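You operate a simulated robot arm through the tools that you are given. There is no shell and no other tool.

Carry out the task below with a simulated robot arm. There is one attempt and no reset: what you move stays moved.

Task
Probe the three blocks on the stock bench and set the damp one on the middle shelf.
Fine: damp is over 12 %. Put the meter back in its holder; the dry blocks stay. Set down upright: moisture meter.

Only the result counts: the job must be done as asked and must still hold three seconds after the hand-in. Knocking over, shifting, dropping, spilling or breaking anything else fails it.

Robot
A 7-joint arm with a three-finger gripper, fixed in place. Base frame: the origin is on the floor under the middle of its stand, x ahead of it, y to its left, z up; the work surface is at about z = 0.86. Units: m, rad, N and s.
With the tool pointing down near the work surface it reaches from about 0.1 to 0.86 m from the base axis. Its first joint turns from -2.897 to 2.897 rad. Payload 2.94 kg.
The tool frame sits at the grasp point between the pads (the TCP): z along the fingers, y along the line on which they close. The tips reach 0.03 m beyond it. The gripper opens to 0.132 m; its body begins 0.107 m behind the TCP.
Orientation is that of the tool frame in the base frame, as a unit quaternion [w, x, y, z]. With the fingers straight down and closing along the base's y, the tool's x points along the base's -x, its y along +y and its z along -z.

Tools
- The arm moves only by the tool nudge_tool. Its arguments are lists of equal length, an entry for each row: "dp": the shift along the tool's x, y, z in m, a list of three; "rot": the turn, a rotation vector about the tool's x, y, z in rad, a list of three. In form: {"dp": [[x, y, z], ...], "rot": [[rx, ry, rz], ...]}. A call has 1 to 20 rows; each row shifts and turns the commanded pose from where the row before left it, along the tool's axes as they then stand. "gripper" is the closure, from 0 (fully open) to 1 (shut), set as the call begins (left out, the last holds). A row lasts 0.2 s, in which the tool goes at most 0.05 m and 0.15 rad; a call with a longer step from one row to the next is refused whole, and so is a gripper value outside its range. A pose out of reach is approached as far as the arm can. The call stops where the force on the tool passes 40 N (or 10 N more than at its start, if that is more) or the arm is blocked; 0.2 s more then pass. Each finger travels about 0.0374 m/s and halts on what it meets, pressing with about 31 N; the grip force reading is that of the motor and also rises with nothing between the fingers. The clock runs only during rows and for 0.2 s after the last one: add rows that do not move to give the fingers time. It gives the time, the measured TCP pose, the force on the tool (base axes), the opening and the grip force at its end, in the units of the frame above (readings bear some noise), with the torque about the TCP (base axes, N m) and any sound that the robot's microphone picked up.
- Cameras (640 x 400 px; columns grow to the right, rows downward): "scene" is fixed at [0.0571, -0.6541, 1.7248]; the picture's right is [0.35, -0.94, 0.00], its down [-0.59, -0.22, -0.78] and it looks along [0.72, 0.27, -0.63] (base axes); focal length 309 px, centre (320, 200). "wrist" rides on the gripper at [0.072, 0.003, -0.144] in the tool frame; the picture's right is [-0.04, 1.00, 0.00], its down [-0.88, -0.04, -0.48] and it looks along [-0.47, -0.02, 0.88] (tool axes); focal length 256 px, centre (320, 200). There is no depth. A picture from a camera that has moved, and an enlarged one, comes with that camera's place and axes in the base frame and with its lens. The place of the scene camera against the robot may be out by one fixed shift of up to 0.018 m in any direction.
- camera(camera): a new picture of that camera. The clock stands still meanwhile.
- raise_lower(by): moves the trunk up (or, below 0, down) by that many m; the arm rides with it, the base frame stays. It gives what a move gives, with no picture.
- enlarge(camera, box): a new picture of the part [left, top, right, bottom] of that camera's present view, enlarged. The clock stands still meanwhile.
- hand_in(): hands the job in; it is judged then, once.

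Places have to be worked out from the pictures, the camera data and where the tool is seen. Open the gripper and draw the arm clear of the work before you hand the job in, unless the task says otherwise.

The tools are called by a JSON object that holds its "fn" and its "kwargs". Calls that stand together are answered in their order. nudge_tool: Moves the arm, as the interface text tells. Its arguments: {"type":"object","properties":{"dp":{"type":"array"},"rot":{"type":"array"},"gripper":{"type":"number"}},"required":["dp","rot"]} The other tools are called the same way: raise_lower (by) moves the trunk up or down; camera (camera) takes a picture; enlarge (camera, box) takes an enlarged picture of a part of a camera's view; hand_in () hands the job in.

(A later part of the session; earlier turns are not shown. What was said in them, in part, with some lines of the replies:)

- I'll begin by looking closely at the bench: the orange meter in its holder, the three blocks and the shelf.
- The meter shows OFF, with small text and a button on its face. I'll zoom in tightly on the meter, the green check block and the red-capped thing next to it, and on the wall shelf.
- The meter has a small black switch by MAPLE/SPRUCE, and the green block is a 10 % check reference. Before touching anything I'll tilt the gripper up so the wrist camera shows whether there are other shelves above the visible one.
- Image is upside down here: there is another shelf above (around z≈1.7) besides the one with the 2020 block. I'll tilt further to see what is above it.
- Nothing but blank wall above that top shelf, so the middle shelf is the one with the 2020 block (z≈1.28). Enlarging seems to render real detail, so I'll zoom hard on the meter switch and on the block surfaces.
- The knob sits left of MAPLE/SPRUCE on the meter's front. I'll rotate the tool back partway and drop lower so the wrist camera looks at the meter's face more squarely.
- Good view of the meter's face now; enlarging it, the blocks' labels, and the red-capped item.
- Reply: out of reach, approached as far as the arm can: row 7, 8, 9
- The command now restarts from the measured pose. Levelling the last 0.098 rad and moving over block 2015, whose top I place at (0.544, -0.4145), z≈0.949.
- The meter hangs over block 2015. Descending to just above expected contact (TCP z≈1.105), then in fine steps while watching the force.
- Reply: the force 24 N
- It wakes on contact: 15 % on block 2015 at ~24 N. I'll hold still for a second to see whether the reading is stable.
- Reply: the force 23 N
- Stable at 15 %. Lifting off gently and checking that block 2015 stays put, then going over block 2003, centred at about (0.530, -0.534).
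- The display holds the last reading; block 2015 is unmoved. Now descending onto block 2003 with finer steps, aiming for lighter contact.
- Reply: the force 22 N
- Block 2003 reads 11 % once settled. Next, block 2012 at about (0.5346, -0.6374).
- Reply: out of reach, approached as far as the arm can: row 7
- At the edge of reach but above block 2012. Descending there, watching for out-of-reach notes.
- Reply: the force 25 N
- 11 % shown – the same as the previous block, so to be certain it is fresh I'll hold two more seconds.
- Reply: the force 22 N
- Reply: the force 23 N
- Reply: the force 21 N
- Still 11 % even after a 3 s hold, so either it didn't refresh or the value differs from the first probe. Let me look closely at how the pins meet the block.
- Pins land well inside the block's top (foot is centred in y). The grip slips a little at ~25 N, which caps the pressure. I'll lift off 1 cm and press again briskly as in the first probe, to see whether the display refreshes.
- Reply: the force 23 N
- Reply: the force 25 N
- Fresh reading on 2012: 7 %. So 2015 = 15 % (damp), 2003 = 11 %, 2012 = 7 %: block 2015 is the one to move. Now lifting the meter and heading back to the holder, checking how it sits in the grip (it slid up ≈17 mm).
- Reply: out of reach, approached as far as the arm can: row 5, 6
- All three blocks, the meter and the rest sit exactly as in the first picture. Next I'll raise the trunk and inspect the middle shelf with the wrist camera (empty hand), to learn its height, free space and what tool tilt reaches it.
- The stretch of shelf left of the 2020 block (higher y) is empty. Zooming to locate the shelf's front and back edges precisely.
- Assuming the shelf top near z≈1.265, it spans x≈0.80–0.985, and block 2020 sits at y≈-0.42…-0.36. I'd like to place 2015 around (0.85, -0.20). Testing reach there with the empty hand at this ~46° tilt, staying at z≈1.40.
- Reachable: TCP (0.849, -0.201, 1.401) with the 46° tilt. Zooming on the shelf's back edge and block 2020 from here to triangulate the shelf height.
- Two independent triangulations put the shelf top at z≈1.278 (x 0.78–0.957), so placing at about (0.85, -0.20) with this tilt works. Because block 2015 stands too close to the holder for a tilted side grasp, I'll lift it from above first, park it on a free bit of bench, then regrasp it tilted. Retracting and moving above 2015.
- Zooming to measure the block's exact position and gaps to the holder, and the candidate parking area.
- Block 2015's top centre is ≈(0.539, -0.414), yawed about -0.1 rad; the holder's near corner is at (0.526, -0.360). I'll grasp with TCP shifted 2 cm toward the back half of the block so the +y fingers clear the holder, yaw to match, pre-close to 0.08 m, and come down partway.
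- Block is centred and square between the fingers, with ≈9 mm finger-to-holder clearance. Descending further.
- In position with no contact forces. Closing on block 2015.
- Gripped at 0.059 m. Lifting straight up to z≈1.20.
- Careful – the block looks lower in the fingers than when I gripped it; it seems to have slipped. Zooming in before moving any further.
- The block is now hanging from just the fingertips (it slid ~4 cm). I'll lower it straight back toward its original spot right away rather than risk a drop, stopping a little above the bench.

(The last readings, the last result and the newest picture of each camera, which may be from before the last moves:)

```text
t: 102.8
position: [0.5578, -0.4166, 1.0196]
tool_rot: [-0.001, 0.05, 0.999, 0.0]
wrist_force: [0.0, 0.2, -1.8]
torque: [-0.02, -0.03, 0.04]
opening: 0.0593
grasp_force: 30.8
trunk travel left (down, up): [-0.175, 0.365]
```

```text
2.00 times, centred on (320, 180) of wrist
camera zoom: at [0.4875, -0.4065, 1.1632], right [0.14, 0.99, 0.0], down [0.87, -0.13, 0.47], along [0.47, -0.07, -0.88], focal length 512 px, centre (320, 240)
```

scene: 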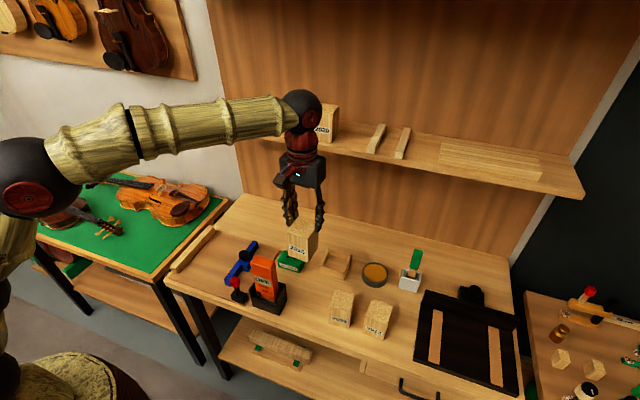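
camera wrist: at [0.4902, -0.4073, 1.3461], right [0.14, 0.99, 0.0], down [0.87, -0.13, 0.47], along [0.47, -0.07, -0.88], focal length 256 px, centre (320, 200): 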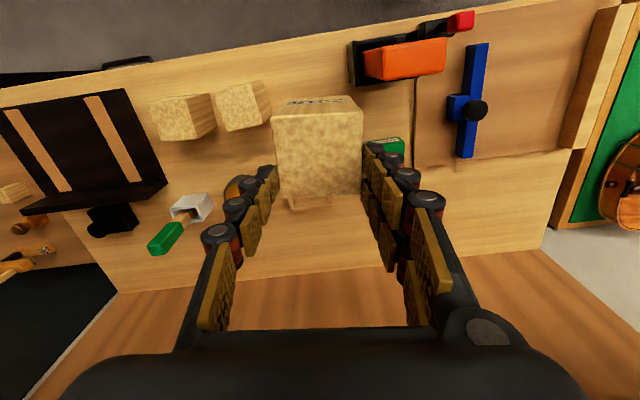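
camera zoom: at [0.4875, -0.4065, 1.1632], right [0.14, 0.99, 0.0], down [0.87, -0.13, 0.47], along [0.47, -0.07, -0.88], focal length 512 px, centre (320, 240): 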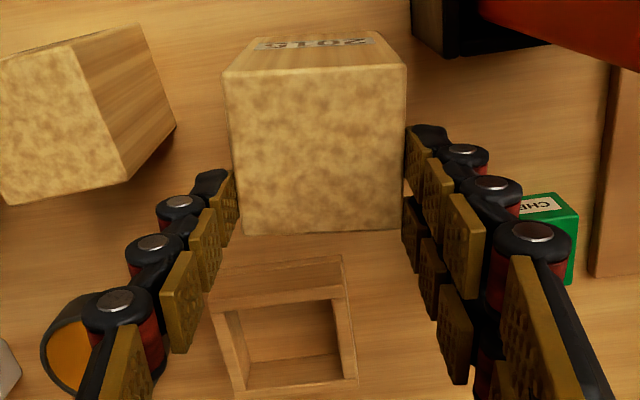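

It's not slipping further, but only ~5–7 mm of fingertip overlaps the block and it hangs nose-down ≈8°. I'll lower it to about 1 cm above the bench, then shift it slowly 3 cm back (+x) and 2 cm to −y at that height, which gives room from the holder for a better grasp.

{"fn": "nudge_tool", "kwargs": {"dp": [[0, 0, 0.008], [0, 0, 0.01], [0, 0, 0.008], [-0.004, -0.002, 0], [-0.007, -0.0037, 0], [-0.007, -0.0037, 0], [-0.007, -0.0037, 0], [-0.004, -0.0023, 0], [-0.0028, -0.0015, 0]], "rot": [[0, 0, 0], [0, 0, 0], [0, 0, 0], [0, 0, 0], [0, 0, 0], [0, 0, 0], [0, 0, 0], [0, 0, 0], [0, 0, 0]]}}

{"fn": "enlarge", "kwargs": {"camera": "scene", "box": [250, 200, 350, 330]}}

{"fn": "enlarge", "kwargs": {"camera": "wrist", "box": [210, 80, 430, 280]}}

```text
t: 104.8
position: [0.5896, -0.4365, 0.9968]
tool_rot: [-0.001, 0.051, 0.999, 0.0]
wrist_force: [-0.1, 0.1, -1.1]
torque: [-0.01, -0.02, 0.01]
opening: 0.0593
grasp_force: 31.0
trunk travel left (down, up): [-0.175, 0.365]
```

```text
3.08 times, centred on (300, 265) of scene
camera zoom: at [0.0571, -0.6541, 1.7248], right [0.35, -0.94, 0.0], down [-0.59, -0.22, -0.78], along [0.72, 0.27, -0.63], focal length 951 px, centre (382, 0)
```

zoom: 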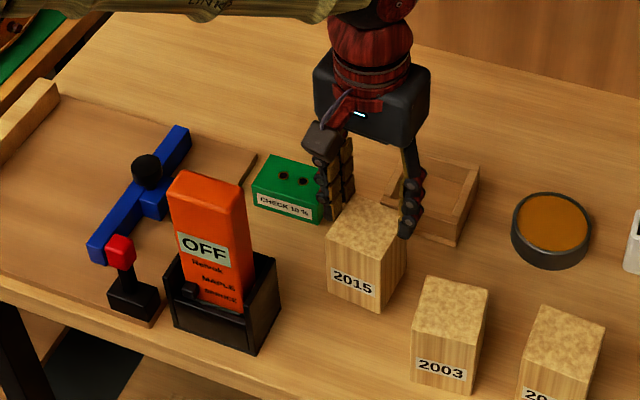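

```text
2.00 times, centred on (320, 180) of wrist
camera zoom: at [0.5186, -0.427, 1.1389], right [0.14, 0.99, 0.0], down [0.87, -0.13, 0.47], along [0.47, -0.07, -0.88], focal length 512 px, centre (320, 240)
```

zoom: 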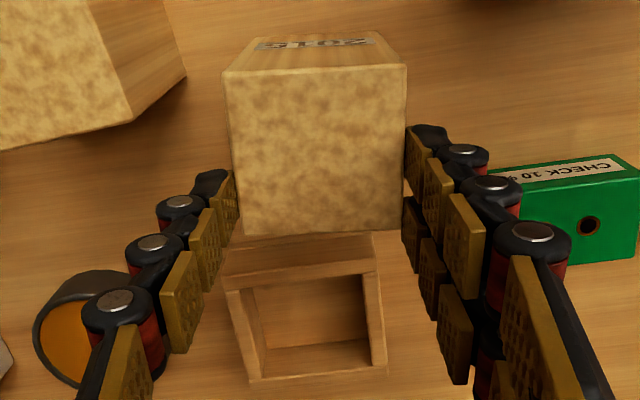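

Still held the same way. Lowering gently until it touches the bench.

{"fn": "nudge_tool", "kwargs": {"dp": [[0, 0, 0.004], [0, 0, 0.004], [0, 0, 0.003], [0, 0, 0.002], [0, 0, 0]], "rot": [[0, 0, 0], [0, 0, 0], [0, 0, 0], [0, 0, 0], [0, 0, 0]]}}

{"fn": "enlarge", "kwargs": {"camera": "scene", "box": [290, 230, 360, 310]}}

```text
t: 106.0
position: [0.5877, -0.4376, 0.9827]
tool_rot: [-0.001, 0.05, 0.999, 0.0]
wrist_force: [0.4, 0.0, -1.0]
torque: [0.02, -0.04, -0.01]
opening: 0.0592
grasp_force: 31.0
trunk travel left (down, up): [-0.175, 0.365]
```

```text
5.00 times, centred on (325, 270) of scene
camera zoom: at [0.0571, -0.6541, 1.7248], right [0.35, -0.94, 0.0], down [-0.59, -0.22, -0.78], along [0.72, 0.27, -0.63], focal length 1545 px, centre (295, -150)
```

zoom: 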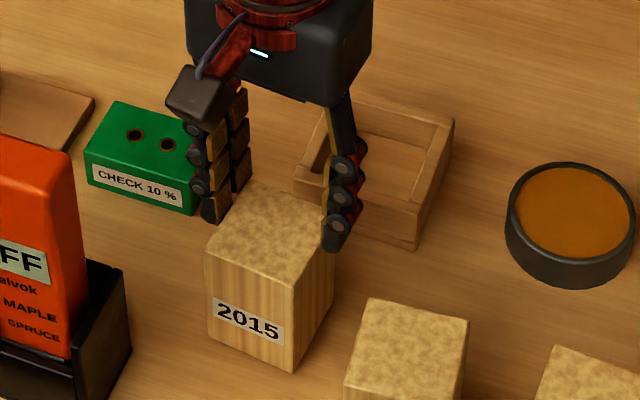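

Weight reading has dropped to about 1 N, suggesting near-contact. Two more small steps.

{"fn": "nudge_tool", "kwargs": {"dp": [[0, 0, 0.0015], [0, 0, 0.0015], [0, 0, 0.0015], [0, 0, 0]], "rot": [[0, 0, 0], [0, 0, 0], [0, 0, 0], [0, 0, 0]]}}

{"fn": "enlarge", "kwargs": {"camera": "scene", "box": [290, 230, 360, 310]}}

```text
t: 107.0
position: [0.5885, -0.4377, 0.9788]
tool_rot: [0.0, 0.051, 0.999, 0.0]
wrist_force: [-0.8, 0.0, -1.4]
torque: [-0.05, 0.01, 0.01]
opening: 0.0592
grasp_force: 30.6
trunk travel left (down, up): [-0.175, 0.365]
```

```text
5.00 times, centred on (325, 270) of scene
camera zoom: at [0.0571, -0.6541, 1.7248], right [0.35, -0.94, 0.0], down [-0.59, -0.22, -0.78], along [0.72, 0.27, -0.63], focal length 1545 px, centre (295, -150)
```

zoom: 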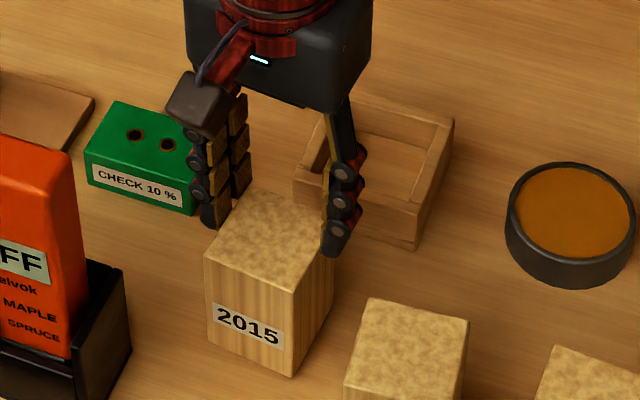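

{"fn": "nudge_tool", "kwargs": {"dp": [[0, 0, 0.002], [0, 0, 0.002], [0, 0, 0.002], [0, 0, 0]], "rot": [[0, 0, 0], [0, 0, 0], [0, 0, 0], [0, 0, 0]]}}

{"fn": "enlarge", "kwargs": {"camera": "scene", "box": [290, 230, 360, 310]}}

```text
t: 108.0
position: [0.5897, -0.4371, 0.975]
tool_rot: [0.0, 0.051, 0.999, 0.0]
wrist_force: [-1.7, 1.4, 11.0]
torque: [-0.14, 0.72, -0.12]
opening: 0.0596
grasp_force: 31.2
trunk travel left (down, up): [-0.175, 0.365]
```

```text
5.00 times, centred on (325, 270) of scene
camera zoom: at [0.0571, -0.6541, 1.7248], right [0.35, -0.94, 0.0], down [-0.59, -0.22, -0.78], along [0.72, 0.27, -0.63], focal length 1545 px, centre (295, -150)
```

zoom: 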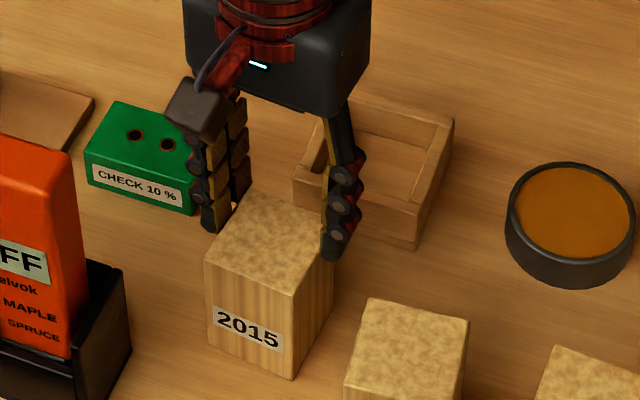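

The front bottom edge is on the bench (13 N, torque confirms). Releasing now lets it settle flat by only a few millimetres.

{"fn": "nudge_tool", "kwargs": {"dp": [[0, 0, 0.002], [0, 0, 0], [0, 0, 0], [0, 0, 0], [0, 0, 0], [0, 0, 0]], "rot": [[0, 0, 0], [0, 0, 0], [0, 0, 0], [0, 0, 0], [0, 0, 0], [0, 0, 0]], "gripper": 0.39}}

{"fn": "enlarge", "kwargs": {"camera": "scene", "box": [290, 230, 360, 310]}}

{"fn": "camera", "kwargs": {"camera": "wrist"}}

```text
t: 109.4
position: [0.5891, -0.4366, 0.9705]
tool_rot: [-0.001, 0.05, 0.999, 0.0]
wrist_force: [-0.9, -0.3, -0.6]
torque: [0.0, -0.02, -0.03]
opening: 0.0803
grasp_force: 0.0
trunk travel left (down, up): [-0.175, 0.365]
```

```text
5.00 times, centred on (325, 270) of scene
camera zoom: at [0.0571, -0.6541, 1.7248], right [0.35, -0.94, 0.0], down [-0.59, -0.22, -0.78], along [0.72, 0.27, -0.63], focal length 1545 px, centre (295, -150)
```

zoom: 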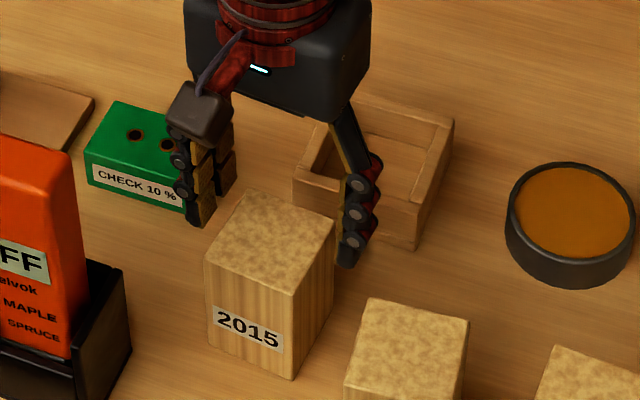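

```text
taken
camera wrist: at [0.5185, -0.4262, 1.1137], right [0.14, 0.99, 0.0], down [0.87, -0.13, 0.47], along [0.47, -0.07, -0.88], focal length 256 px, centre (320, 200)
```

wrist: 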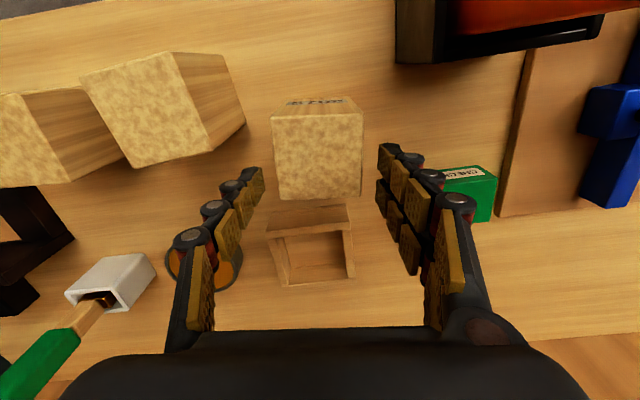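

Block 2015 stands upright on the bench. Measuring its new pose.

{"fn": "enlarge", "kwargs": {"camera": "wrist", "box": [230, 70, 410, 220]}}

```text
2.67 times, centred on (320, 145) of wrist
camera zoom: at [0.5185, -0.4262, 1.1137], right [0.14, 0.99, 0.0], down [0.87, -0.13, 0.47], along [0.47, -0.07, -0.88], focal length 683 px, centre (320, 347)
```

zoom: 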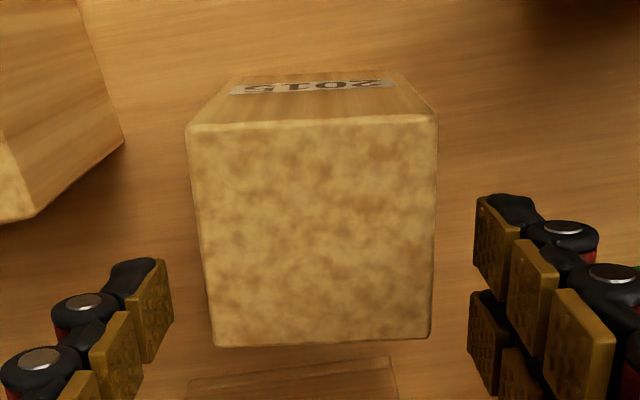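

Block 2015 now stands at ≈(0.576, -0.4355), yaw ≈-0.11 rad. Now a tilted grasp on its side faces is possible: I'll raise, narrow the opening to ~0.07 m (for clearance to the holder and 2003), and tilt the tool forward 0.8 rad above the block.

{"fn": "nudge_tool", "kwargs": {"dp": [[0, 0, -0.02], [0, 0, -0.03], [0, 0, -0.04], [0, 0, -0.03], [0, 0, 0], [0, 0, 0], [0, 0, 0], [0, 0, 0], [0, 0, 0], [0, 0, 0], [0, 0, 0]], "rot": [[0, 0, 0], [0, 0, 0], [0, 0, 0], [0, 0, 0], [0, -0.14, 0], [0, -0.14, 0], [0, -0.14, 0], [0, -0.14, 0], [0, -0.14, 0], [0, -0.1, 0], [0, 0, 0]], "gripper": 0.47}}

{"fn": "camera", "kwargs": {"camera": "wrist"}}

{"fn": "camera", "kwargs": {"camera": "scene"}}

```text
t: 111.8
position: [0.5886, -0.4364, 1.0893]
tool_rot: [0.388, 0.048, 0.92, -0.021]
wrist_force: [-0.7, -0.7, -0.1]
torque: [0.02, -0.02, -0.01]
opening: 0.0698
grasp_force: 0.1
trunk travel left (down, up): [-0.175, 0.365]
```

```text
taken
camera wrist: at [0.437, -0.4185, 1.1384], right [0.13, 0.99, 0.03], down [0.27, -0.06, 0.96], along [0.95, -0.12, -0.27], focal length 256 px, centre (320, 200)
```

wrist: 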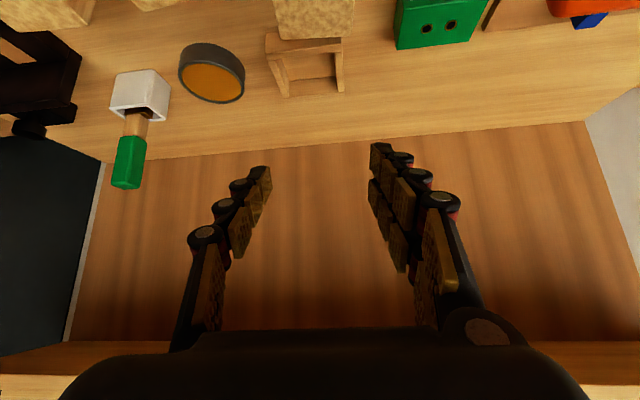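

```text
taken
```

scene: 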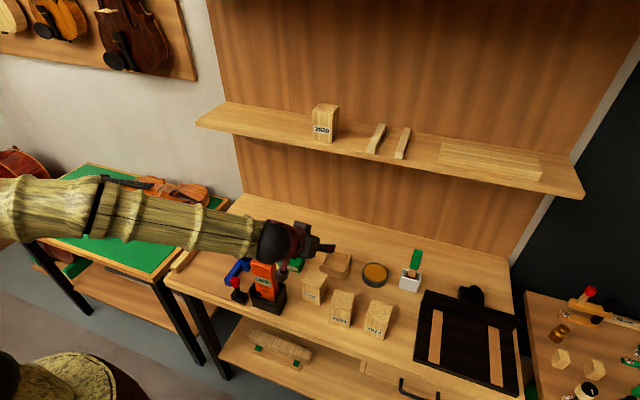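

Tool is tilted above the block. Let me check the arm's clearance to the meter from the scene view before descending.

{"fn": "enlarge", "kwargs": {"camera": "scene", "box": [190, 190, 380, 330]}}

{"fn": "enlarge", "kwargs": {"camera": "wrist", "box": [220, 0, 420, 120]}}

```text
2.86 times, centred on (285, 260) of scene
camera zoom: at [0.0571, -0.6541, 1.7248], right [0.35, -0.94, 0.0], down [-0.59, -0.22, -0.78], along [0.72, 0.27, -0.63], focal length 883 px, centre (420, 29)
```

zoom: 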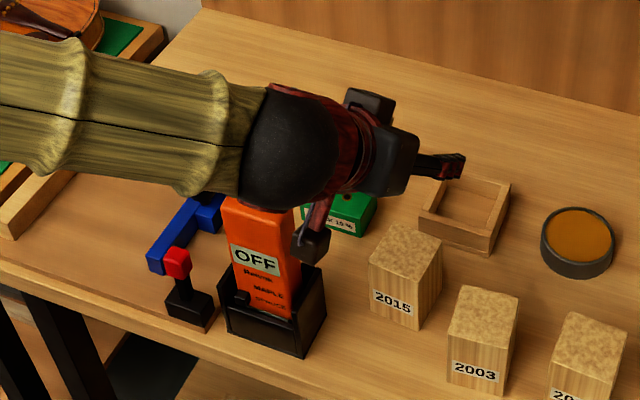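

```text
3.20 times, centred on (320, 60) of wrist
camera zoom: at [0.437, -0.4185, 1.1384], right [0.13, 0.99, 0.03], down [0.27, -0.06, 0.96], along [0.95, -0.12, -0.27], focal length 819 px, centre (320, 648)
```

zoom: 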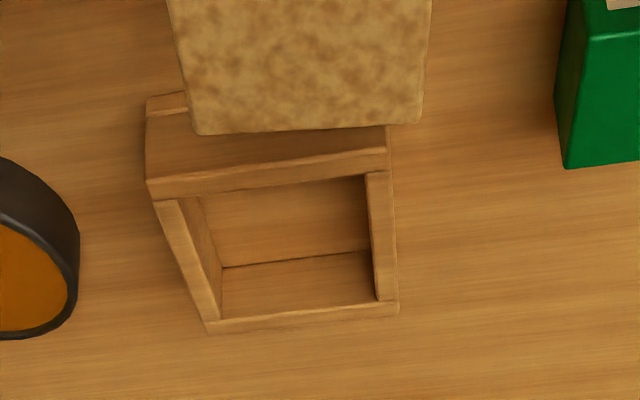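

The arm passes well clear of the meter horizontally. The block's pose is re-confirmed from this view. Moving down to z≈1.01 directly over the block.

{"fn": "nudge_tool", "kwargs": {"dp": [[0.0214, -0.0002, 0.0159], [0.0214, -0.0002, 0.0159], [0.0214, -0.0002, 0.0159], [0, 0, 0]], "rot": [[0, 0, 0], [0, 0, 0], [0, 0, 0], [0, 0, 0]]}}

{"fn": "camera", "kwargs": {"camera": "wrist"}}

{"fn": "enlarge", "kwargs": {"camera": "scene", "box": [210, 210, 380, 340]}}

```text
t: 112.8
position: [0.5767, -0.4345, 1.0105]
tool_rot: [0.388, 0.047, 0.92, -0.02]
wrist_force: [0.2, -0.4, 0.1]
torque: [0.0, 0.0, 0.0]
opening: 0.0702
grasp_force: 0.0
trunk travel left (down, up): [-0.175, 0.365]
```

```text
taken
camera wrist: at [0.4258, -0.4169, 1.0585], right [0.13, 0.99, 0.03], down [0.27, -0.06, 0.96], along [0.95, -0.12, -0.27], focal length 256 px, centre (320, 200)
```

wrist: 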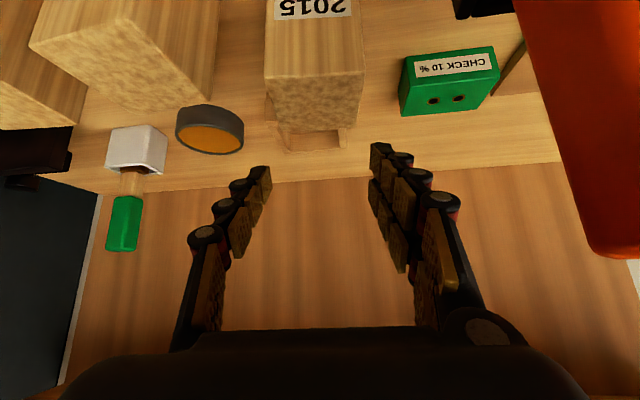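

```text
3.08 times, centred on (295, 275) of scene
camera zoom: at [0.0571, -0.6541, 1.7248], right [0.35, -0.94, 0.0], down [-0.59, -0.22, -0.78], along [0.72, 0.27, -0.63], focal length 951 px, centre (397, -31)
```

zoom: 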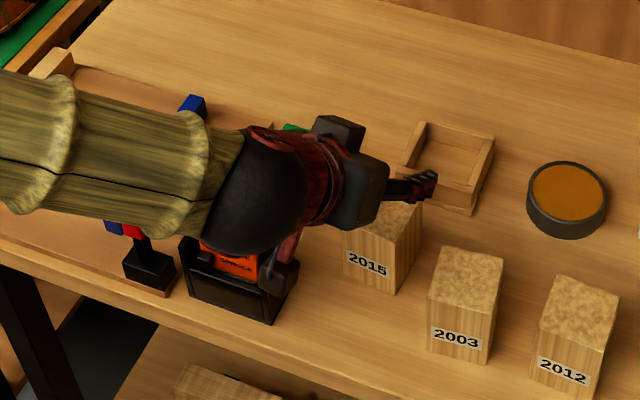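

Fingers straddle the block in y, and the meter, holder and 2003 are clear by my numbers. Descending vertically in two stages.

{"fn": "nudge_tool", "kwargs": {"dp": [[0.0143, 0, 0.0139], [0.0143, 0, 0.0139], [0.0086, 0, 0.0084], [0, 0, 0]], "rot": [[0, 0, 0], [0, 0, 0], [0, 0, 0], [0, 0, 0]]}}

{"fn": "camera", "kwargs": {"camera": "wrist"}}

{"fn": "enlarge", "kwargs": {"camera": "scene", "box": [210, 210, 380, 340]}}

```text
t: 113.8
position: [0.5775, -0.436, 0.9597]
tool_rot: [0.389, 0.046, 0.92, -0.019]
wrist_force: [0.1, -0.8, 0.3]
torque: [-0.03, 0.01, 0.0]
opening: 0.0701
grasp_force: 0.0
trunk travel left (down, up): [-0.175, 0.365]
```

```text
taken
camera wrist: at [0.4269, -0.4176, 1.0077], right [0.13, 0.99, 0.03], down [0.27, -0.06, 0.96], along [0.95, -0.12, -0.27], focal length 256 px, centre (320, 200)
```

wrist: 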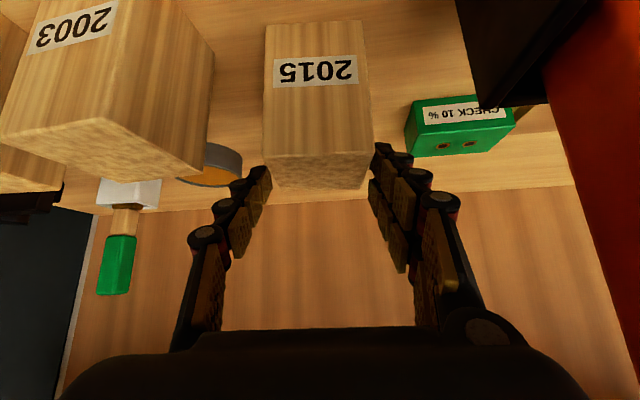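

```text
3.08 times, centred on (295, 275) of scene
camera zoom: at [0.0571, -0.6541, 1.7248], right [0.35, -0.94, 0.0], down [-0.59, -0.22, -0.78], along [0.72, 0.27, -0.63], focal length 951 px, centre (397, -31)
```

zoom: 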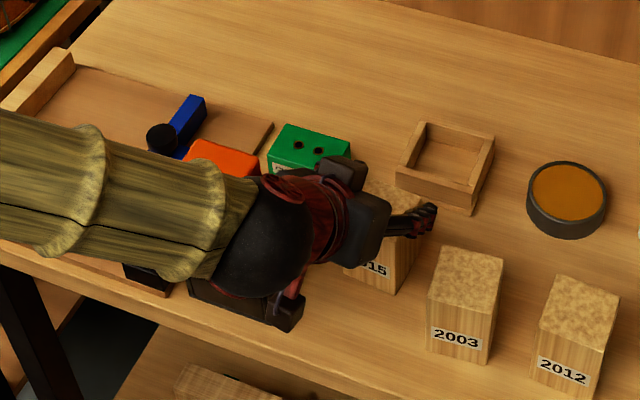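

Tips are already straddling the block with no contact. Continuing the last 4.5 cm down.

{"fn": "nudge_tool", "kwargs": {"dp": [[0.0108, 0, 0.0105], [0.0108, 0, 0.0105], [0.0107, 0, 0.0104], [0, 0, 0]], "rot": [[0, 0, 0], [0, 0, 0], [0, 0, 0], [0, 0, 0]]}}

{"fn": "camera", "kwargs": {"camera": "wrist"}}

{"fn": "enlarge", "kwargs": {"camera": "scene", "box": [210, 210, 380, 340]}}

```text
t: 114.8
position: [0.5783, -0.4351, 0.9145]
tool_rot: [0.389, 0.047, 0.92, -0.02]
wrist_force: [0.4, 0.3, 0.4]
torque: [0.03, 0.03, -0.02]
opening: 0.0698
grasp_force: 0.1
trunk travel left (down, up): [-0.175, 0.365]
```

```text
taken
camera wrist: at [0.4275, -0.4178, 0.963], right [0.13, 0.99, 0.03], down [0.27, -0.07, 0.96], along [0.95, -0.12, -0.27], focal length 256 px, centre (320, 200)
```

wrist: 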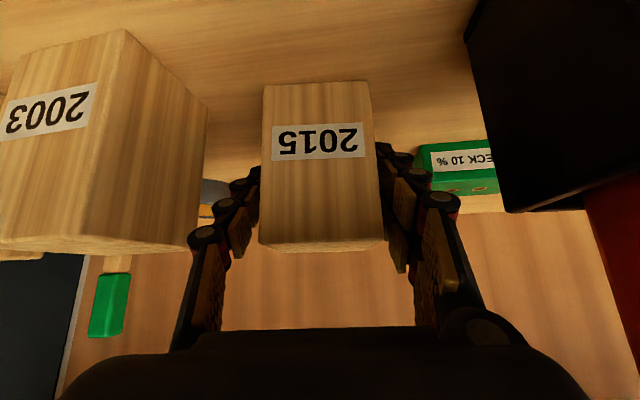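

```text
3.08 times, centred on (295, 275) of scene
camera zoom: at [0.0571, -0.6541, 1.7248], right [0.35, -0.94, 0.0], down [-0.59, -0.22, -0.78], along [0.72, 0.27, -0.63], focal length 951 px, centre (397, -31)
```

zoom: 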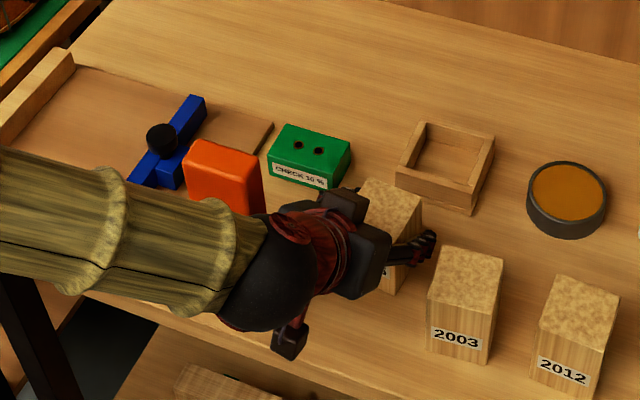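

Positioned: the block is centred between the pads, everything else clear. Closing.

{"fn": "nudge_tool", "kwargs": {"dp": [[0, 0, 0], [0, 0, 0], [0, 0, 0], [0, 0, 0], [0, 0, 0], [0, 0, 0]], "rot": [[0, 0, 0], [0, 0, 0], [0, 0, 0], [0, 0, 0], [0, 0, 0], [0, 0, 0]], "gripper": 1.0}}

{"fn": "enlarge", "kwargs": {"camera": "wrist", "box": [180, 60, 460, 290]}}

```text
t: 116.2
position: [0.5787, -0.4356, 0.9155]
tool_rot: [0.389, 0.047, 0.92, -0.021]
wrist_force: [-0.3, -0.1, 1.2]
torque: [0.05, 0.0, 0.0]
opening: 0.0591
grasp_force: 31.0
trunk travel left (down, up): [-0.175, 0.365]
```

```text
1.74 times, centred on (320, 175) of wrist
camera zoom: at [0.4274, -0.4176, 0.9632], right [0.13, 0.99, 0.03], down [0.27, -0.07, 0.96], along [0.95, -0.12, -0.27], focal length 445 px, centre (320, 244)
```

zoom: 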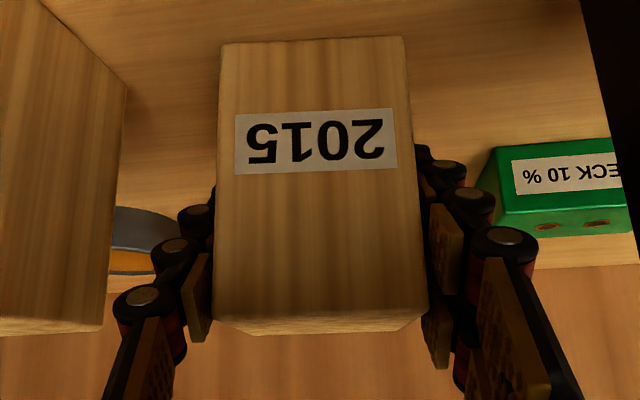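

Held at 0.059 m. Lifting just 2 cm slowly and checking in the wrist view whether the block stays put in the grip.

{"fn": "nudge_tool", "kwargs": {"dp": [[-0.0022, 0, -0.0021], [-0.0029, 0, -0.0028], [-0.0029, 0, -0.0028], [-0.0029, 0, -0.0028], [-0.0034, 0, -0.0034], [0, 0, 0]], "rot": [[0, 0, 0], [0, 0, 0], [0, 0, 0], [0, 0, 0], [0, 0, 0], [0, 0, 0]]}}

{"fn": "enlarge", "kwargs": {"camera": "wrist", "box": [180, 60, 460, 290]}}

```text
t: 117.6
position: [0.5789, -0.436, 0.934]
tool_rot: [0.389, 0.047, 0.92, -0.021]
wrist_force: [0.0, 0.2, -1.5]
torque: [-0.03, 0.03, 0.02]
opening: 0.0593
grasp_force: 30.9
trunk travel left (down, up): [-0.175, 0.365]
```

```text
1.74 times, centred on (320, 175) of wrist
camera zoom: at [0.4274, -0.4177, 0.9824], right [0.13, 0.99, 0.03], down [0.27, -0.06, 0.96], along [0.95, -0.12, -0.27], focal length 445 px, centre (320, 244)
```

zoom: 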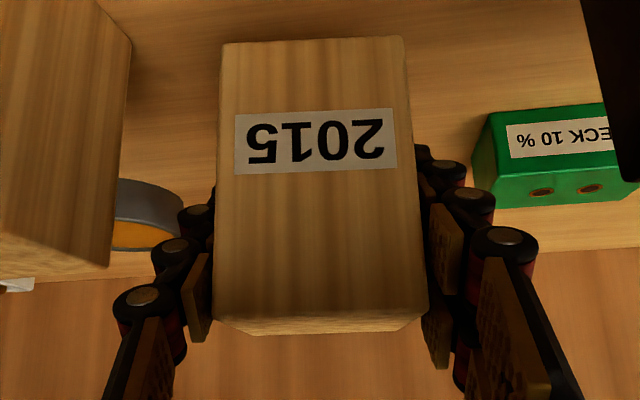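

Rock solid – the block's position in the view is unchanged. Lifting 8 cm more at moderate speed and checking again.

{"fn": "nudge_tool", "kwargs": {"dp": [[-0.0072, 0, -0.007], [-0.0108, 0, -0.0105], [-0.0143, 0, -0.0139], [-0.0143, 0, -0.0139], [-0.0108, 0, -0.0105], [0, 0, 0]], "rot": [[0, 0, 0], [0, 0, 0], [0, 0, 0], [0, 0, 0], [0, 0, 0], [0, 0, 0]]}}

{"fn": "enlarge", "kwargs": {"camera": "wrist", "box": [180, 60, 460, 290]}}

{"fn": "camera", "kwargs": {"camera": "scene"}}

```text
t: 119.0
position: [0.5788, -0.4375, 1.0128]
tool_rot: [0.389, 0.047, 0.92, -0.02]
wrist_force: [-0.1, -0.5, -0.8]
torque: [-0.06, 0.0, 0.0]
opening: 0.0593
grasp_force: 30.5
trunk travel left (down, up): [-0.175, 0.365]
```

```text
1.74 times, centred on (320, 175) of wrist
camera zoom: at [0.4276, -0.4183, 1.0616], right [0.13, 0.99, 0.03], down [0.27, -0.07, 0.96], along [0.95, -0.12, -0.27], focal length 445 px, centre (320, 244)
```

zoom: 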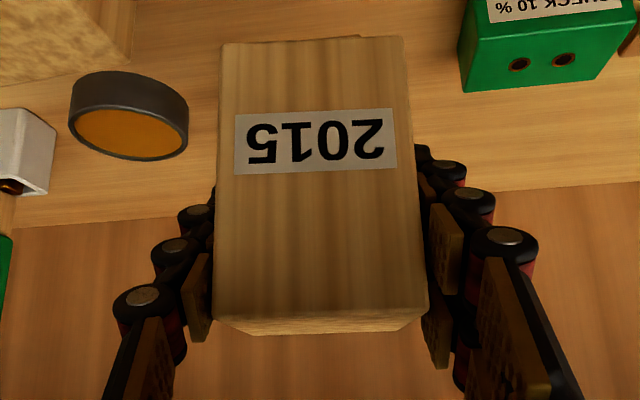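

```text
taken
```

scene: 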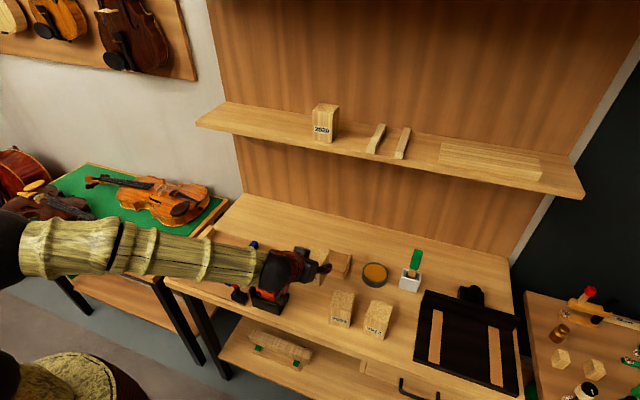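

Stable. Raising the trunk 0.3 m straight up with the block.

{"fn": "raise_lower", "kwargs": {"by": 0.3}}

{"fn": "enlarge", "kwargs": {"camera": "wrist", "box": [180, 60, 460, 290]}}

{"fn": "camera", "kwargs": {"camera": "scene"}}

```text
t: 122.0
position: [0.5785, -0.4371, 1.3135]
tool_rot: [0.389, 0.046, 0.92, -0.019]
wrist_force: [-0.4, -0.4, 0.1]
torque: [-0.02, 0.0, 0.03]
opening: 0.0592
grasp_force: 31.3
trunk travel left (down, up): [-0.475, 0.065]
```

```text
1.74 times, centred on (320, 175) of wrist
camera zoom: at [0.4277, -0.4184, 1.3612], right [0.13, 0.99, 0.03], down [0.27, -0.07, 0.96], along [0.95, -0.12, -0.27], focal length 445 px, centre (320, 244)
```

zoom: 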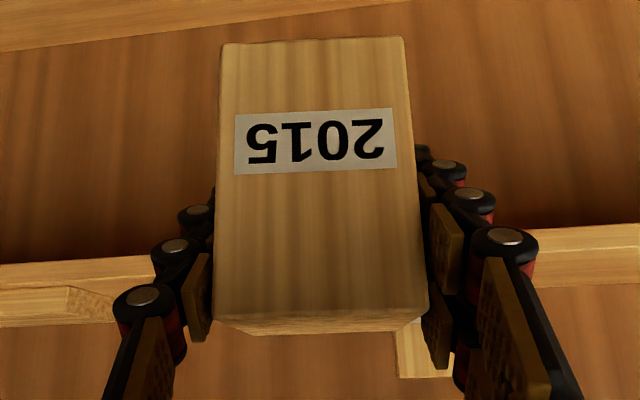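

```text
taken
```

scene: 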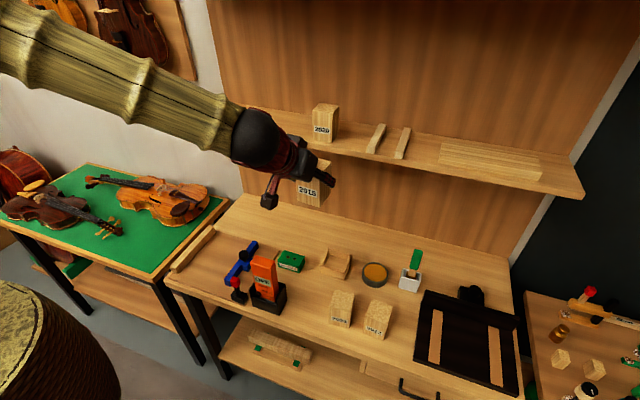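

Everything on the bench is in order. Raising 9 cm, squaring the yaw to zero, and moving sideways to y≈-0.20 while still well in front of the shelf.

{"fn": "nudge_tool", "kwargs": {"dp": [[-0.0215, 0, -0.0209], [-0.0215, 0, -0.0209], [-0.0215, 0, -0.0209], [0, 0, 0], [-0.00996, 0.03386, 0.01024], [-0.00996, 0.03386, 0.01024], [-0.00996, 0.03386, 0.01024], [-0.00996, 0.03386, 0.01024], [-0.00996, 0.03386, 0.01024], [-0.00996, 0.03386, 0.01024], [-0.00996, 0.03386, 0.01024], [0, 0, 0]], "rot": [[0, 0, 0], [0, 0, 0], [0, 0, 0], [-0.0746, 0, -0.0725], [0, 0, 0], [0, 0, 0], [0, 0, 0], [0, 0, 0], [0, 0, 0], [0, 0, 0], [0, 0, 0], [0, 0, 0]]}}

{"fn": "camera", "kwargs": {"camera": "wrist"}}

{"fn": "camera", "kwargs": {"camera": "scene"}}

```text
t: 124.6
position: [0.6795, -0.198, 1.4067]
tool_rot: [0.389, -0.001, 0.921, 0.001]
wrist_force: [0.4, -0.6, -1.5]
torque: [-0.01, -0.02, 0.01]
opening: 0.0594
grasp_force: 30.4
trunk travel left (down, up): [-0.475, 0.065]
```

```text
taken
camera wrist: at [0.5262, -0.1957, 1.454], right [0.03, 1.0, 0.03], down [0.27, -0.04, 0.96], along [0.96, -0.02, -0.27], focal length 256 px, centre (320, 200)
```

wrist: 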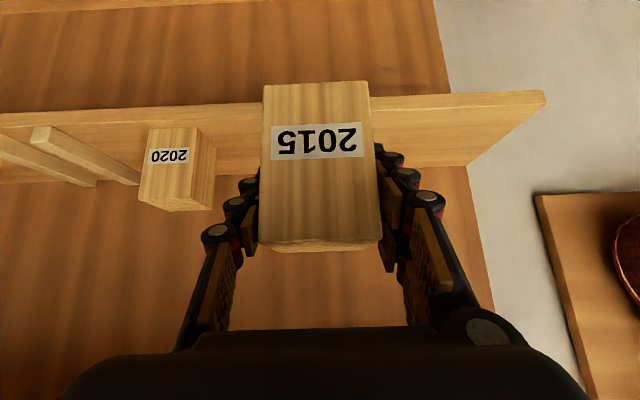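

```text
taken
```

scene: 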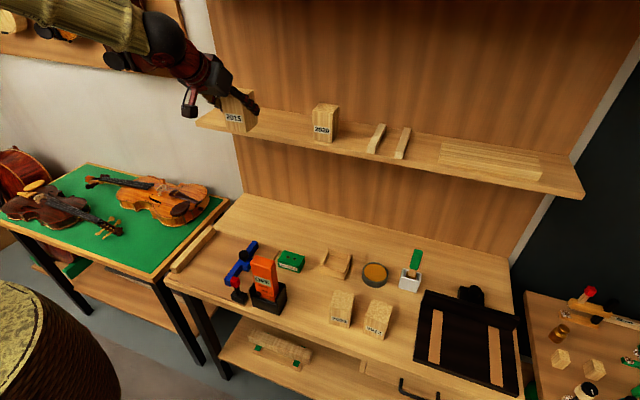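

Block held square, about 7 cm above shelf level. Moving straight forward to x≈0.853 over the shelf.

{"fn": "nudge_tool", "kwargs": {"dp": [[-0.0242, 0, 0.0249], [-0.0242, 0, 0.0249], [-0.0242, 0, 0.0249], [-0.0242, 0, 0.0249], [-0.0242, 0, 0.0249], [0, 0, 0]], "rot": [[0, 0, 0], [0, 0, 0], [0, 0, 0], [0, 0, 0], [0, 0, 0], [0, 0, 0]]}}

{"fn": "camera", "kwargs": {"camera": "wrist"}}

{"fn": "enlarge", "kwargs": {"camera": "scene", "box": [180, 50, 380, 180]}}

```text
t: 126.0
position: [0.8509, -0.1987, 1.4043]
tool_rot: [0.389, -0.002, 0.921, 0.001]
wrist_force: [-0.5, -0.5, -1.3]
torque: [0.02, -0.03, 0.01]
opening: 0.0593
grasp_force: 30.7
trunk travel left (down, up): [-0.475, 0.065]
```

```text
taken
camera wrist: at [0.6982, -0.1965, 1.4526], right [0.03, 1.0, 0.03], down [0.27, -0.04, 0.96], along [0.96, -0.02, -0.27], focal length 256 px, centre (320, 200)
```

wrist: 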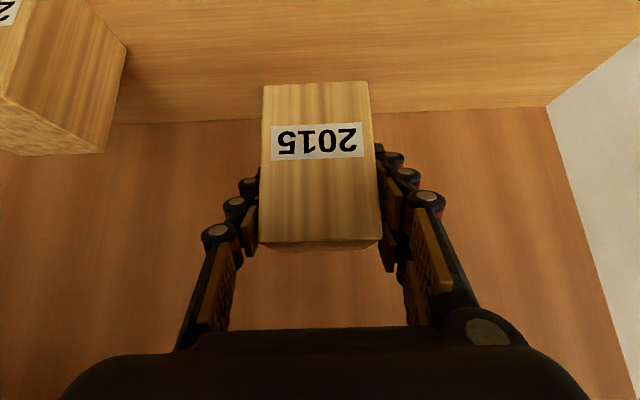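

```text
3.08 times, centred on (280, 115) of scene
camera zoom: at [0.0571, -0.6541, 1.7248], right [0.35, -0.94, 0.0], down [-0.59, -0.22, -0.78], along [0.72, 0.27, -0.63], focal length 951 px, centre (443, 462)
```

zoom: 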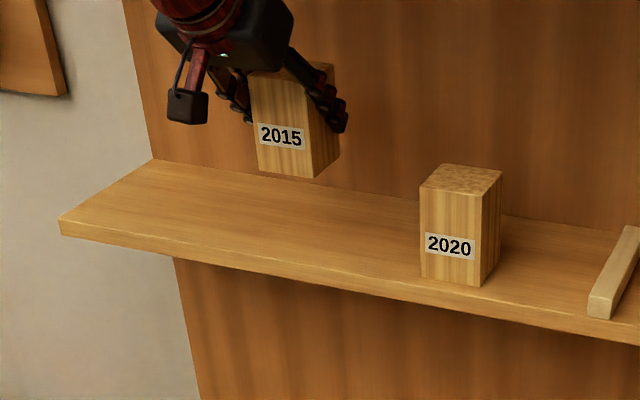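

Right over the free part of the shelf, nothing near. Lowering 5 cm first, then fine steps.

{"fn": "nudge_tool", "kwargs": {"dp": [[0.009, 0, 0.0087], [0.009, 0, 0.0087], [0.009, 0, 0.0087], [0.009, 0, 0.0087], [0, 0, 0]], "rot": [[0, 0, 0], [0, 0, 0], [0, 0, 0], [0, 0, 0], [0, 0, 0]]}}

{"fn": "enlarge", "kwargs": {"camera": "scene", "box": [200, 60, 350, 160]}}

```text
t: 127.2
position: [0.8527, -0.1989, 1.355]
tool_rot: [0.389, -0.001, 0.921, 0.0]
wrist_force: [-0.2, -0.2, -2.1]
torque: [0.03, 0.0, -0.02]
opening: 0.0589
grasp_force: 30.9
trunk travel left (down, up): [-0.475, 0.065]
```

```text
4.00 times, centred on (275, 110) of scene
camera zoom: at [0.0571, -0.6541, 1.7248], right [0.35, -0.94, 0.0], down [-0.59, -0.22, -0.78], along [0.72, 0.27, -0.63], focal length 1236 px, centre (500, 560)
```

zoom: 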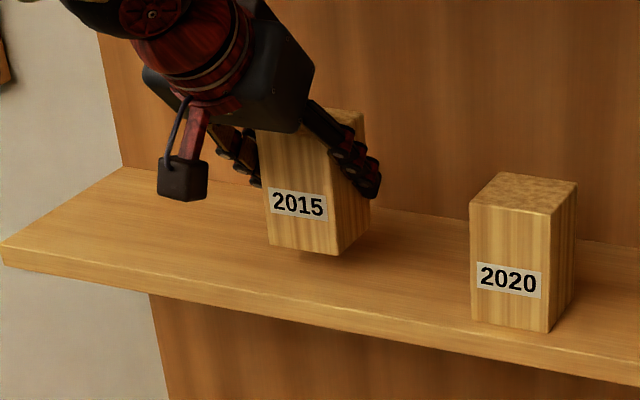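

About 2 cm above the shelf. Continuing in 3 mm steps.

{"fn": "nudge_tool", "kwargs": {"dp": [[0.0022, 0, 0.0021], [0.0022, 0, 0.0021], [0.0022, 0, 0.0021], [0.0022, 0, 0.0021], [0.0022, 0, 0.0021], [0, 0, 0]], "rot": [[0, 0, 0], [0, 0, 0], [0, 0, 0], [0, 0, 0], [0, 0, 0], [0, 0, 0]]}}

{"fn": "enlarge", "kwargs": {"camera": "scene", "box": [200, 60, 350, 160]}}

```text
t: 128.6
position: [0.8519, -0.1986, 1.338]
tool_rot: [0.389, -0.002, 0.921, 0.001]
wrist_force: [-0.4, -0.7, -0.9]
torque: [-0.02, -0.01, -0.01]
opening: 0.0592
grasp_force: 30.9
trunk travel left (down, up): [-0.475, 0.065]
```

```text
4.00 times, centred on (275, 110) of scene
camera zoom: at [0.0571, -0.6541, 1.7248], right [0.35, -0.94, 0.0], down [-0.59, -0.22, -0.78], along [0.72, 0.27, -0.63], focal length 1236 px, centre (500, 560)
```

zoom: 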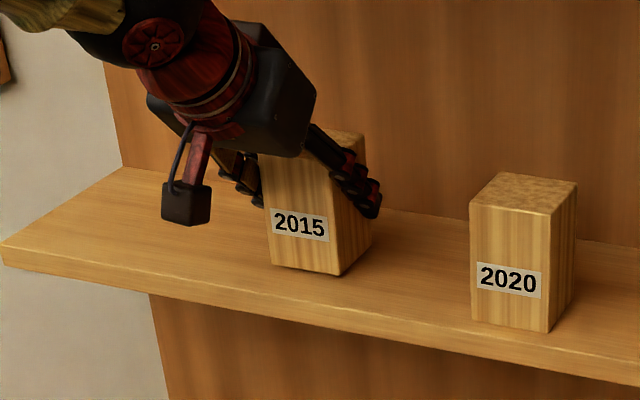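

Nearly there. Stepping 1.5 mm at a time until the shelf takes the weight.

{"fn": "nudge_tool", "kwargs": {"dp": [[0.0011, 0, 0.001], [0.0011, 0, 0.001], [0.0011, 0, 0.001], [0, 0, 0]], "rot": [[0, 0, 0], [0, 0, 0], [0, 0, 0], [0, 0, 0]]}}

{"fn": "enlarge", "kwargs": {"camera": "scene", "box": [240, 80, 310, 140]}}

```text
t: 129.6
position: [0.8518, -0.1998, 1.3355]
tool_rot: [0.39, -0.001, 0.921, -0.001]
wrist_force: [0.3, -0.2, 6.8]
torque: [0.2, 0.27, -0.02]
opening: 0.0595
grasp_force: 30.7
trunk travel left (down, up): [-0.475, 0.065]
```

```text
6.67 times, centred on (275, 110) of scene
camera zoom: at [0.0571, -0.6541, 1.7248], right [0.35, -0.94, 0.0], down [-0.59, -0.22, -0.78], along [0.72, 0.27, -0.63], focal length 2060 px, centre (620, 800)
```

zoom: 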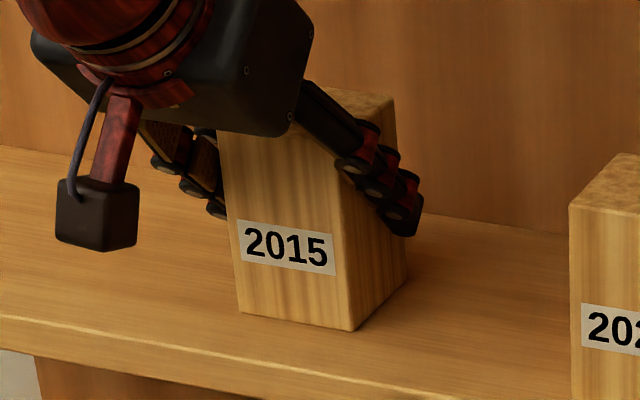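

The shelf has taken the load at TCP z≈1.3355, just as computed (≈8 N, flush). Opening the fingers.

{"fn": "nudge_tool", "kwargs": {"dp": [[0, 0, 0], [0, 0, 0], [0, 0, 0], [0, 0, 0], [0, 0, 0]], "rot": [[0, 0, 0], [0, 0, 0], [0, 0, 0], [0, 0, 0], [0, 0, 0]], "gripper": 0.3}}

{"fn": "enlarge", "kwargs": {"camera": "scene", "box": [200, 60, 350, 160]}}

{"fn": "camera", "kwargs": {"camera": "wrist"}}

```text
t: 130.8
position: [0.8515, -0.1988, 1.3337]
tool_rot: [0.39, -0.002, 0.921, 0.001]
wrist_force: [-0.4, -0.1, 0.8]
torque: [-0.04, -0.02, 0.03]
opening: 0.0927
grasp_force: 0.0
trunk travel left (down, up): [-0.475, 0.065]
```

```text
4.00 times, centred on (275, 110) of scene
camera zoom: at [0.0571, -0.6541, 1.7248], right [0.35, -0.94, 0.0], down [-0.59, -0.22, -0.78], along [0.72, 0.27, -0.63], focal length 1236 px, centre (500, 560)
```

zoom: 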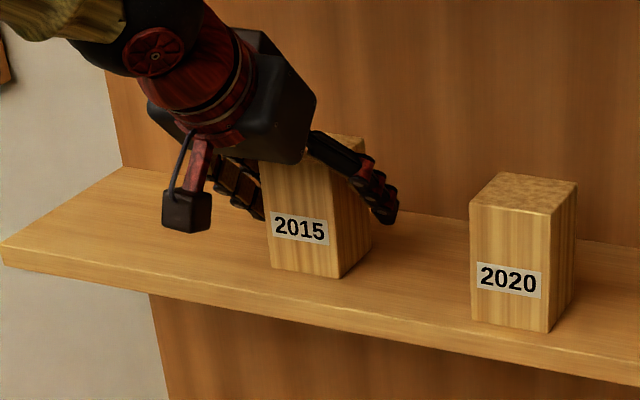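

```text
taken
camera wrist: at [0.6992, -0.1956, 1.3813], right [0.03, 1.0, 0.03], down [0.27, -0.04, 0.96], along [0.96, -0.02, -0.27], focal length 256 px, centre (320, 200)
```

wrist: 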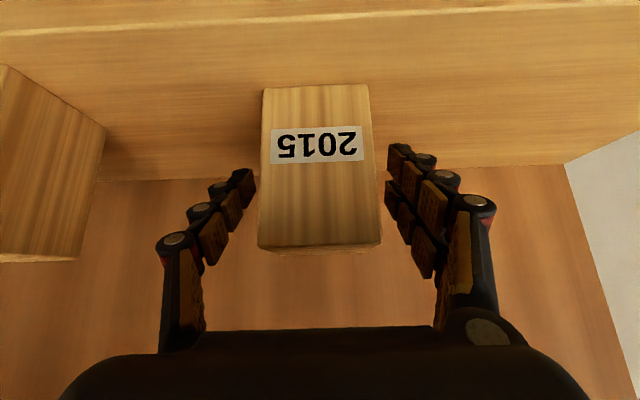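

Block 2015 stands free on the middle shelf. Withdrawing along the finger direction, up and back.

{"fn": "nudge_tool", "kwargs": {"dp": [[0, 0, -0.01], [0, 0, -0.02], [0, 0, -0.03], [0, 0, -0.04], [0, 0, -0.04], [0.02, 0, -0.03], [0.03, 0, -0.03], [0.03, 0, -0.03], [0, 0, 0]], "rot": [[0, 0, 0], [0, 0, 0], [0, 0, 0], [0, 0, 0], [0, 0, 0], [0, 0, 0], [0, 0, 0], [0, 0, 0], [0, 0, 0]]}}

{"fn": "camera", "kwargs": {"camera": "scene"}}

{"fn": "camera", "kwargs": {"camera": "wrist"}}

```text
t: 132.8
position: [0.6317, -0.1993, 1.4364]
tool_rot: [0.389, -0.001, 0.921, 0.001]
wrist_force: [0.2, -0.1, -0.7]
torque: [0.01, 0.04, -0.01]
opening: 0.0924
grasp_force: 0.1
trunk travel left (down, up): [-0.475, 0.065]
```

```text
taken
```

scene: 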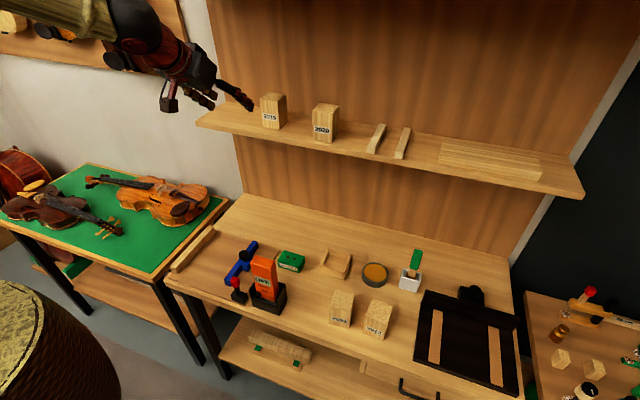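

```text
taken
camera wrist: at [0.4792, -0.197, 1.4844], right [0.03, 1.0, 0.03], down [0.27, -0.04, 0.96], along [0.96, -0.02, -0.27], focal length 256 px, centre (320, 200)
```

wrist: 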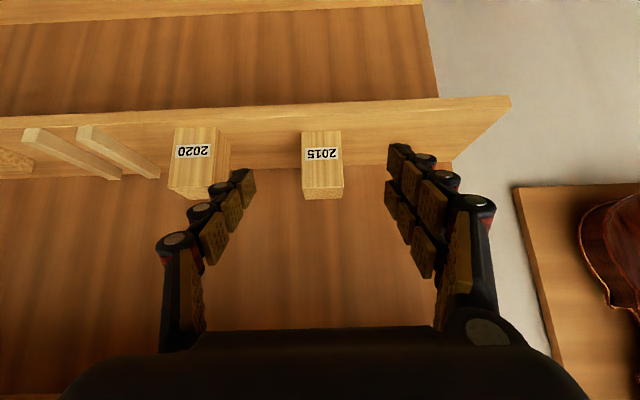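

2015 stands upright on the middle shelf next to 2020. Returning the arm to a clear pose like the start, fully opening the gripper, then checking everything up close.

{"fn": "nudge_tool", "kwargs": {"dp": [[0.02, 0, -0.03], [0, 0, 0], [0, 0, 0], [0, 0, 0], [0, 0, 0], [0, 0, 0], [0, 0, 0], [0.03, -0.036, -0.01], [0.03, -0.036, -0.01], [0.03, -0.036, -0.01], [0, 0, 0]], "rot": [[0, 0, 0], [0, 0.14, 0], [0, 0.14, 0], [0, 0.14, 0], [0, 0.14, 0], [0, 0.14, 0], [0, 0.1, 0], [0, 0, 0], [0, 0, 0], [0, 0, 0], [0, 0, 0]], "gripper": 0.0}}

{"fn": "enlarge", "kwargs": {"camera": "scene", "box": [220, 230, 420, 355]}}

{"fn": "enlarge", "kwargs": {"camera": "scene", "box": [240, 250, 296, 312]}}

{"fn": "enlarge", "kwargs": {"camera": "scene", "box": [190, 70, 430, 200]}}

{"fn": "camera", "kwargs": {"camera": "scene"}}

```text
t: 135.2
position: [0.5054, -0.307, 1.4751]
tool_rot: [0.0, -0.002, 1.0, 0.0]
wrist_force: [1.1, 0.9, -0.6]
torque: [-0.01, 0.04, -0.01]
opening: 0.1319
grasp_force: 0.0
trunk travel left (down, up): [-0.475, 0.065]
```

```text
3.20 times, centred on (320, 292) of scene
camera zoom: at [0.0571, -0.6541, 1.7248], right [0.35, -0.94, 0.0], down [-0.59, -0.22, -0.78], along [0.72, 0.27, -0.63], focal length 989 px, centre (320, -96)
```

zoom: 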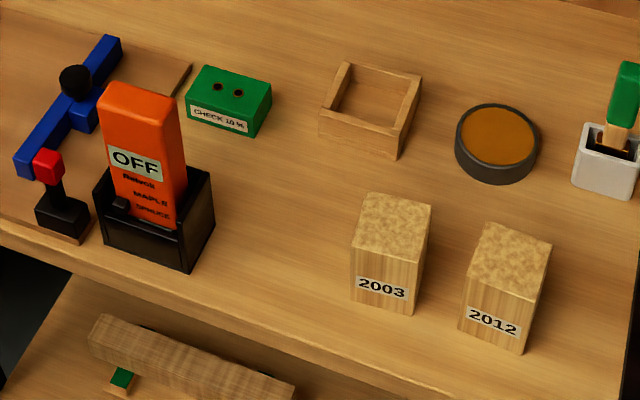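

```text
6.45 times, centred on (268, 281) of scene
camera zoom: at [0.0571, -0.6541, 1.7248], right [0.35, -0.94, 0.0], down [-0.59, -0.22, -0.78], along [0.72, 0.27, -0.63], focal length 1994 px, centre (656, -323)
```

zoom: 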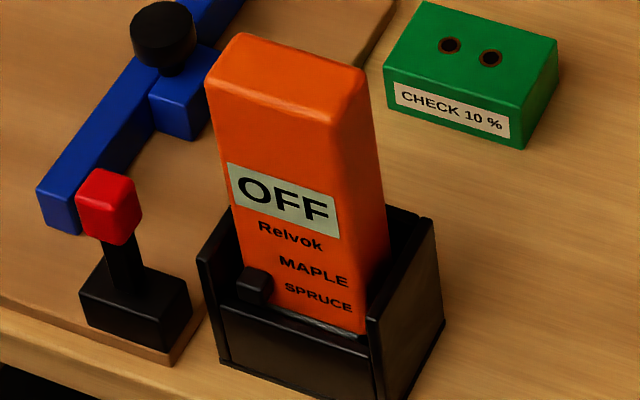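

```text
2.67 times, centred on (310, 135) of scene
camera zoom: at [0.0571, -0.6541, 1.7248], right [0.35, -0.94, 0.0], down [-0.59, -0.22, -0.78], along [0.72, 0.27, -0.63], focal length 824 px, centre (347, 373)
```

zoom: 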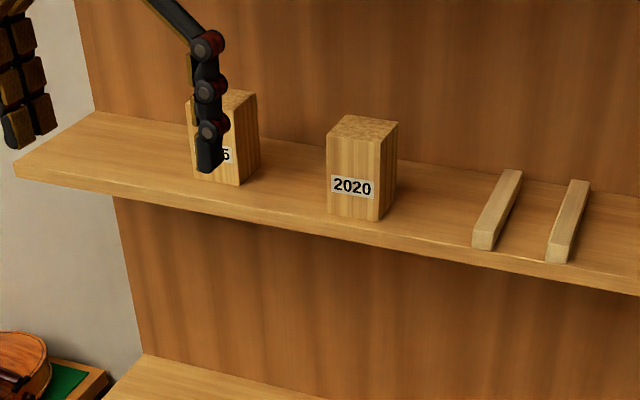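

```text
taken
```

scene: 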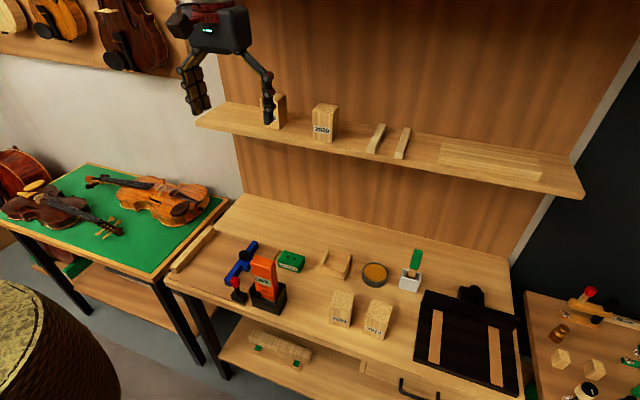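

All checks out: the meter stands upright in its holder with the display OFF, and 2003 and 2012 and everything else on the bench sit as in the first picture. Block 2015, the damp one at 15 %, is upright on the middle shelf, and the arm is clear with its gripper open. Handing in.

{"fn": "hand_in", "kwargs": {}}

```text
The job is handed in.
```

I probed all three blocks. 2015 is the damp one, and it now stands upright on the middle shelf, to the left of block 2020.

| Block | Reading | Result |
|---|---|---|
| 2015 | 15 % | damp, moved to the shelf |
| 2003 | 11 % | dry, left in place |
| 2012 | 7 % | dry, left in place |

- **Readings:** the meter keeps showing the old value until it is pressed firmly. I re-probed 2015 and 2012, so their figures are confirmed; 2003 changed from 15 % to 11 % while I was on it. The meter was on its SPRUCE setting and I did not try the 10 % check block.
- **Meter:** it is upright in its holder and the display shows OFF. It sits within about 3 mm of its original spot.
- **A slip on the way:** on the first lift, 2015 slid down to the fingertips. I lowered it back to the bench, regrasped it, and carried it up without further slipping. Nothing was dropped or knocked over.

In the last pictures, everything else on the bench and shelf looked as it did at the start. The gripper was open and the arm was clear when I handed in.
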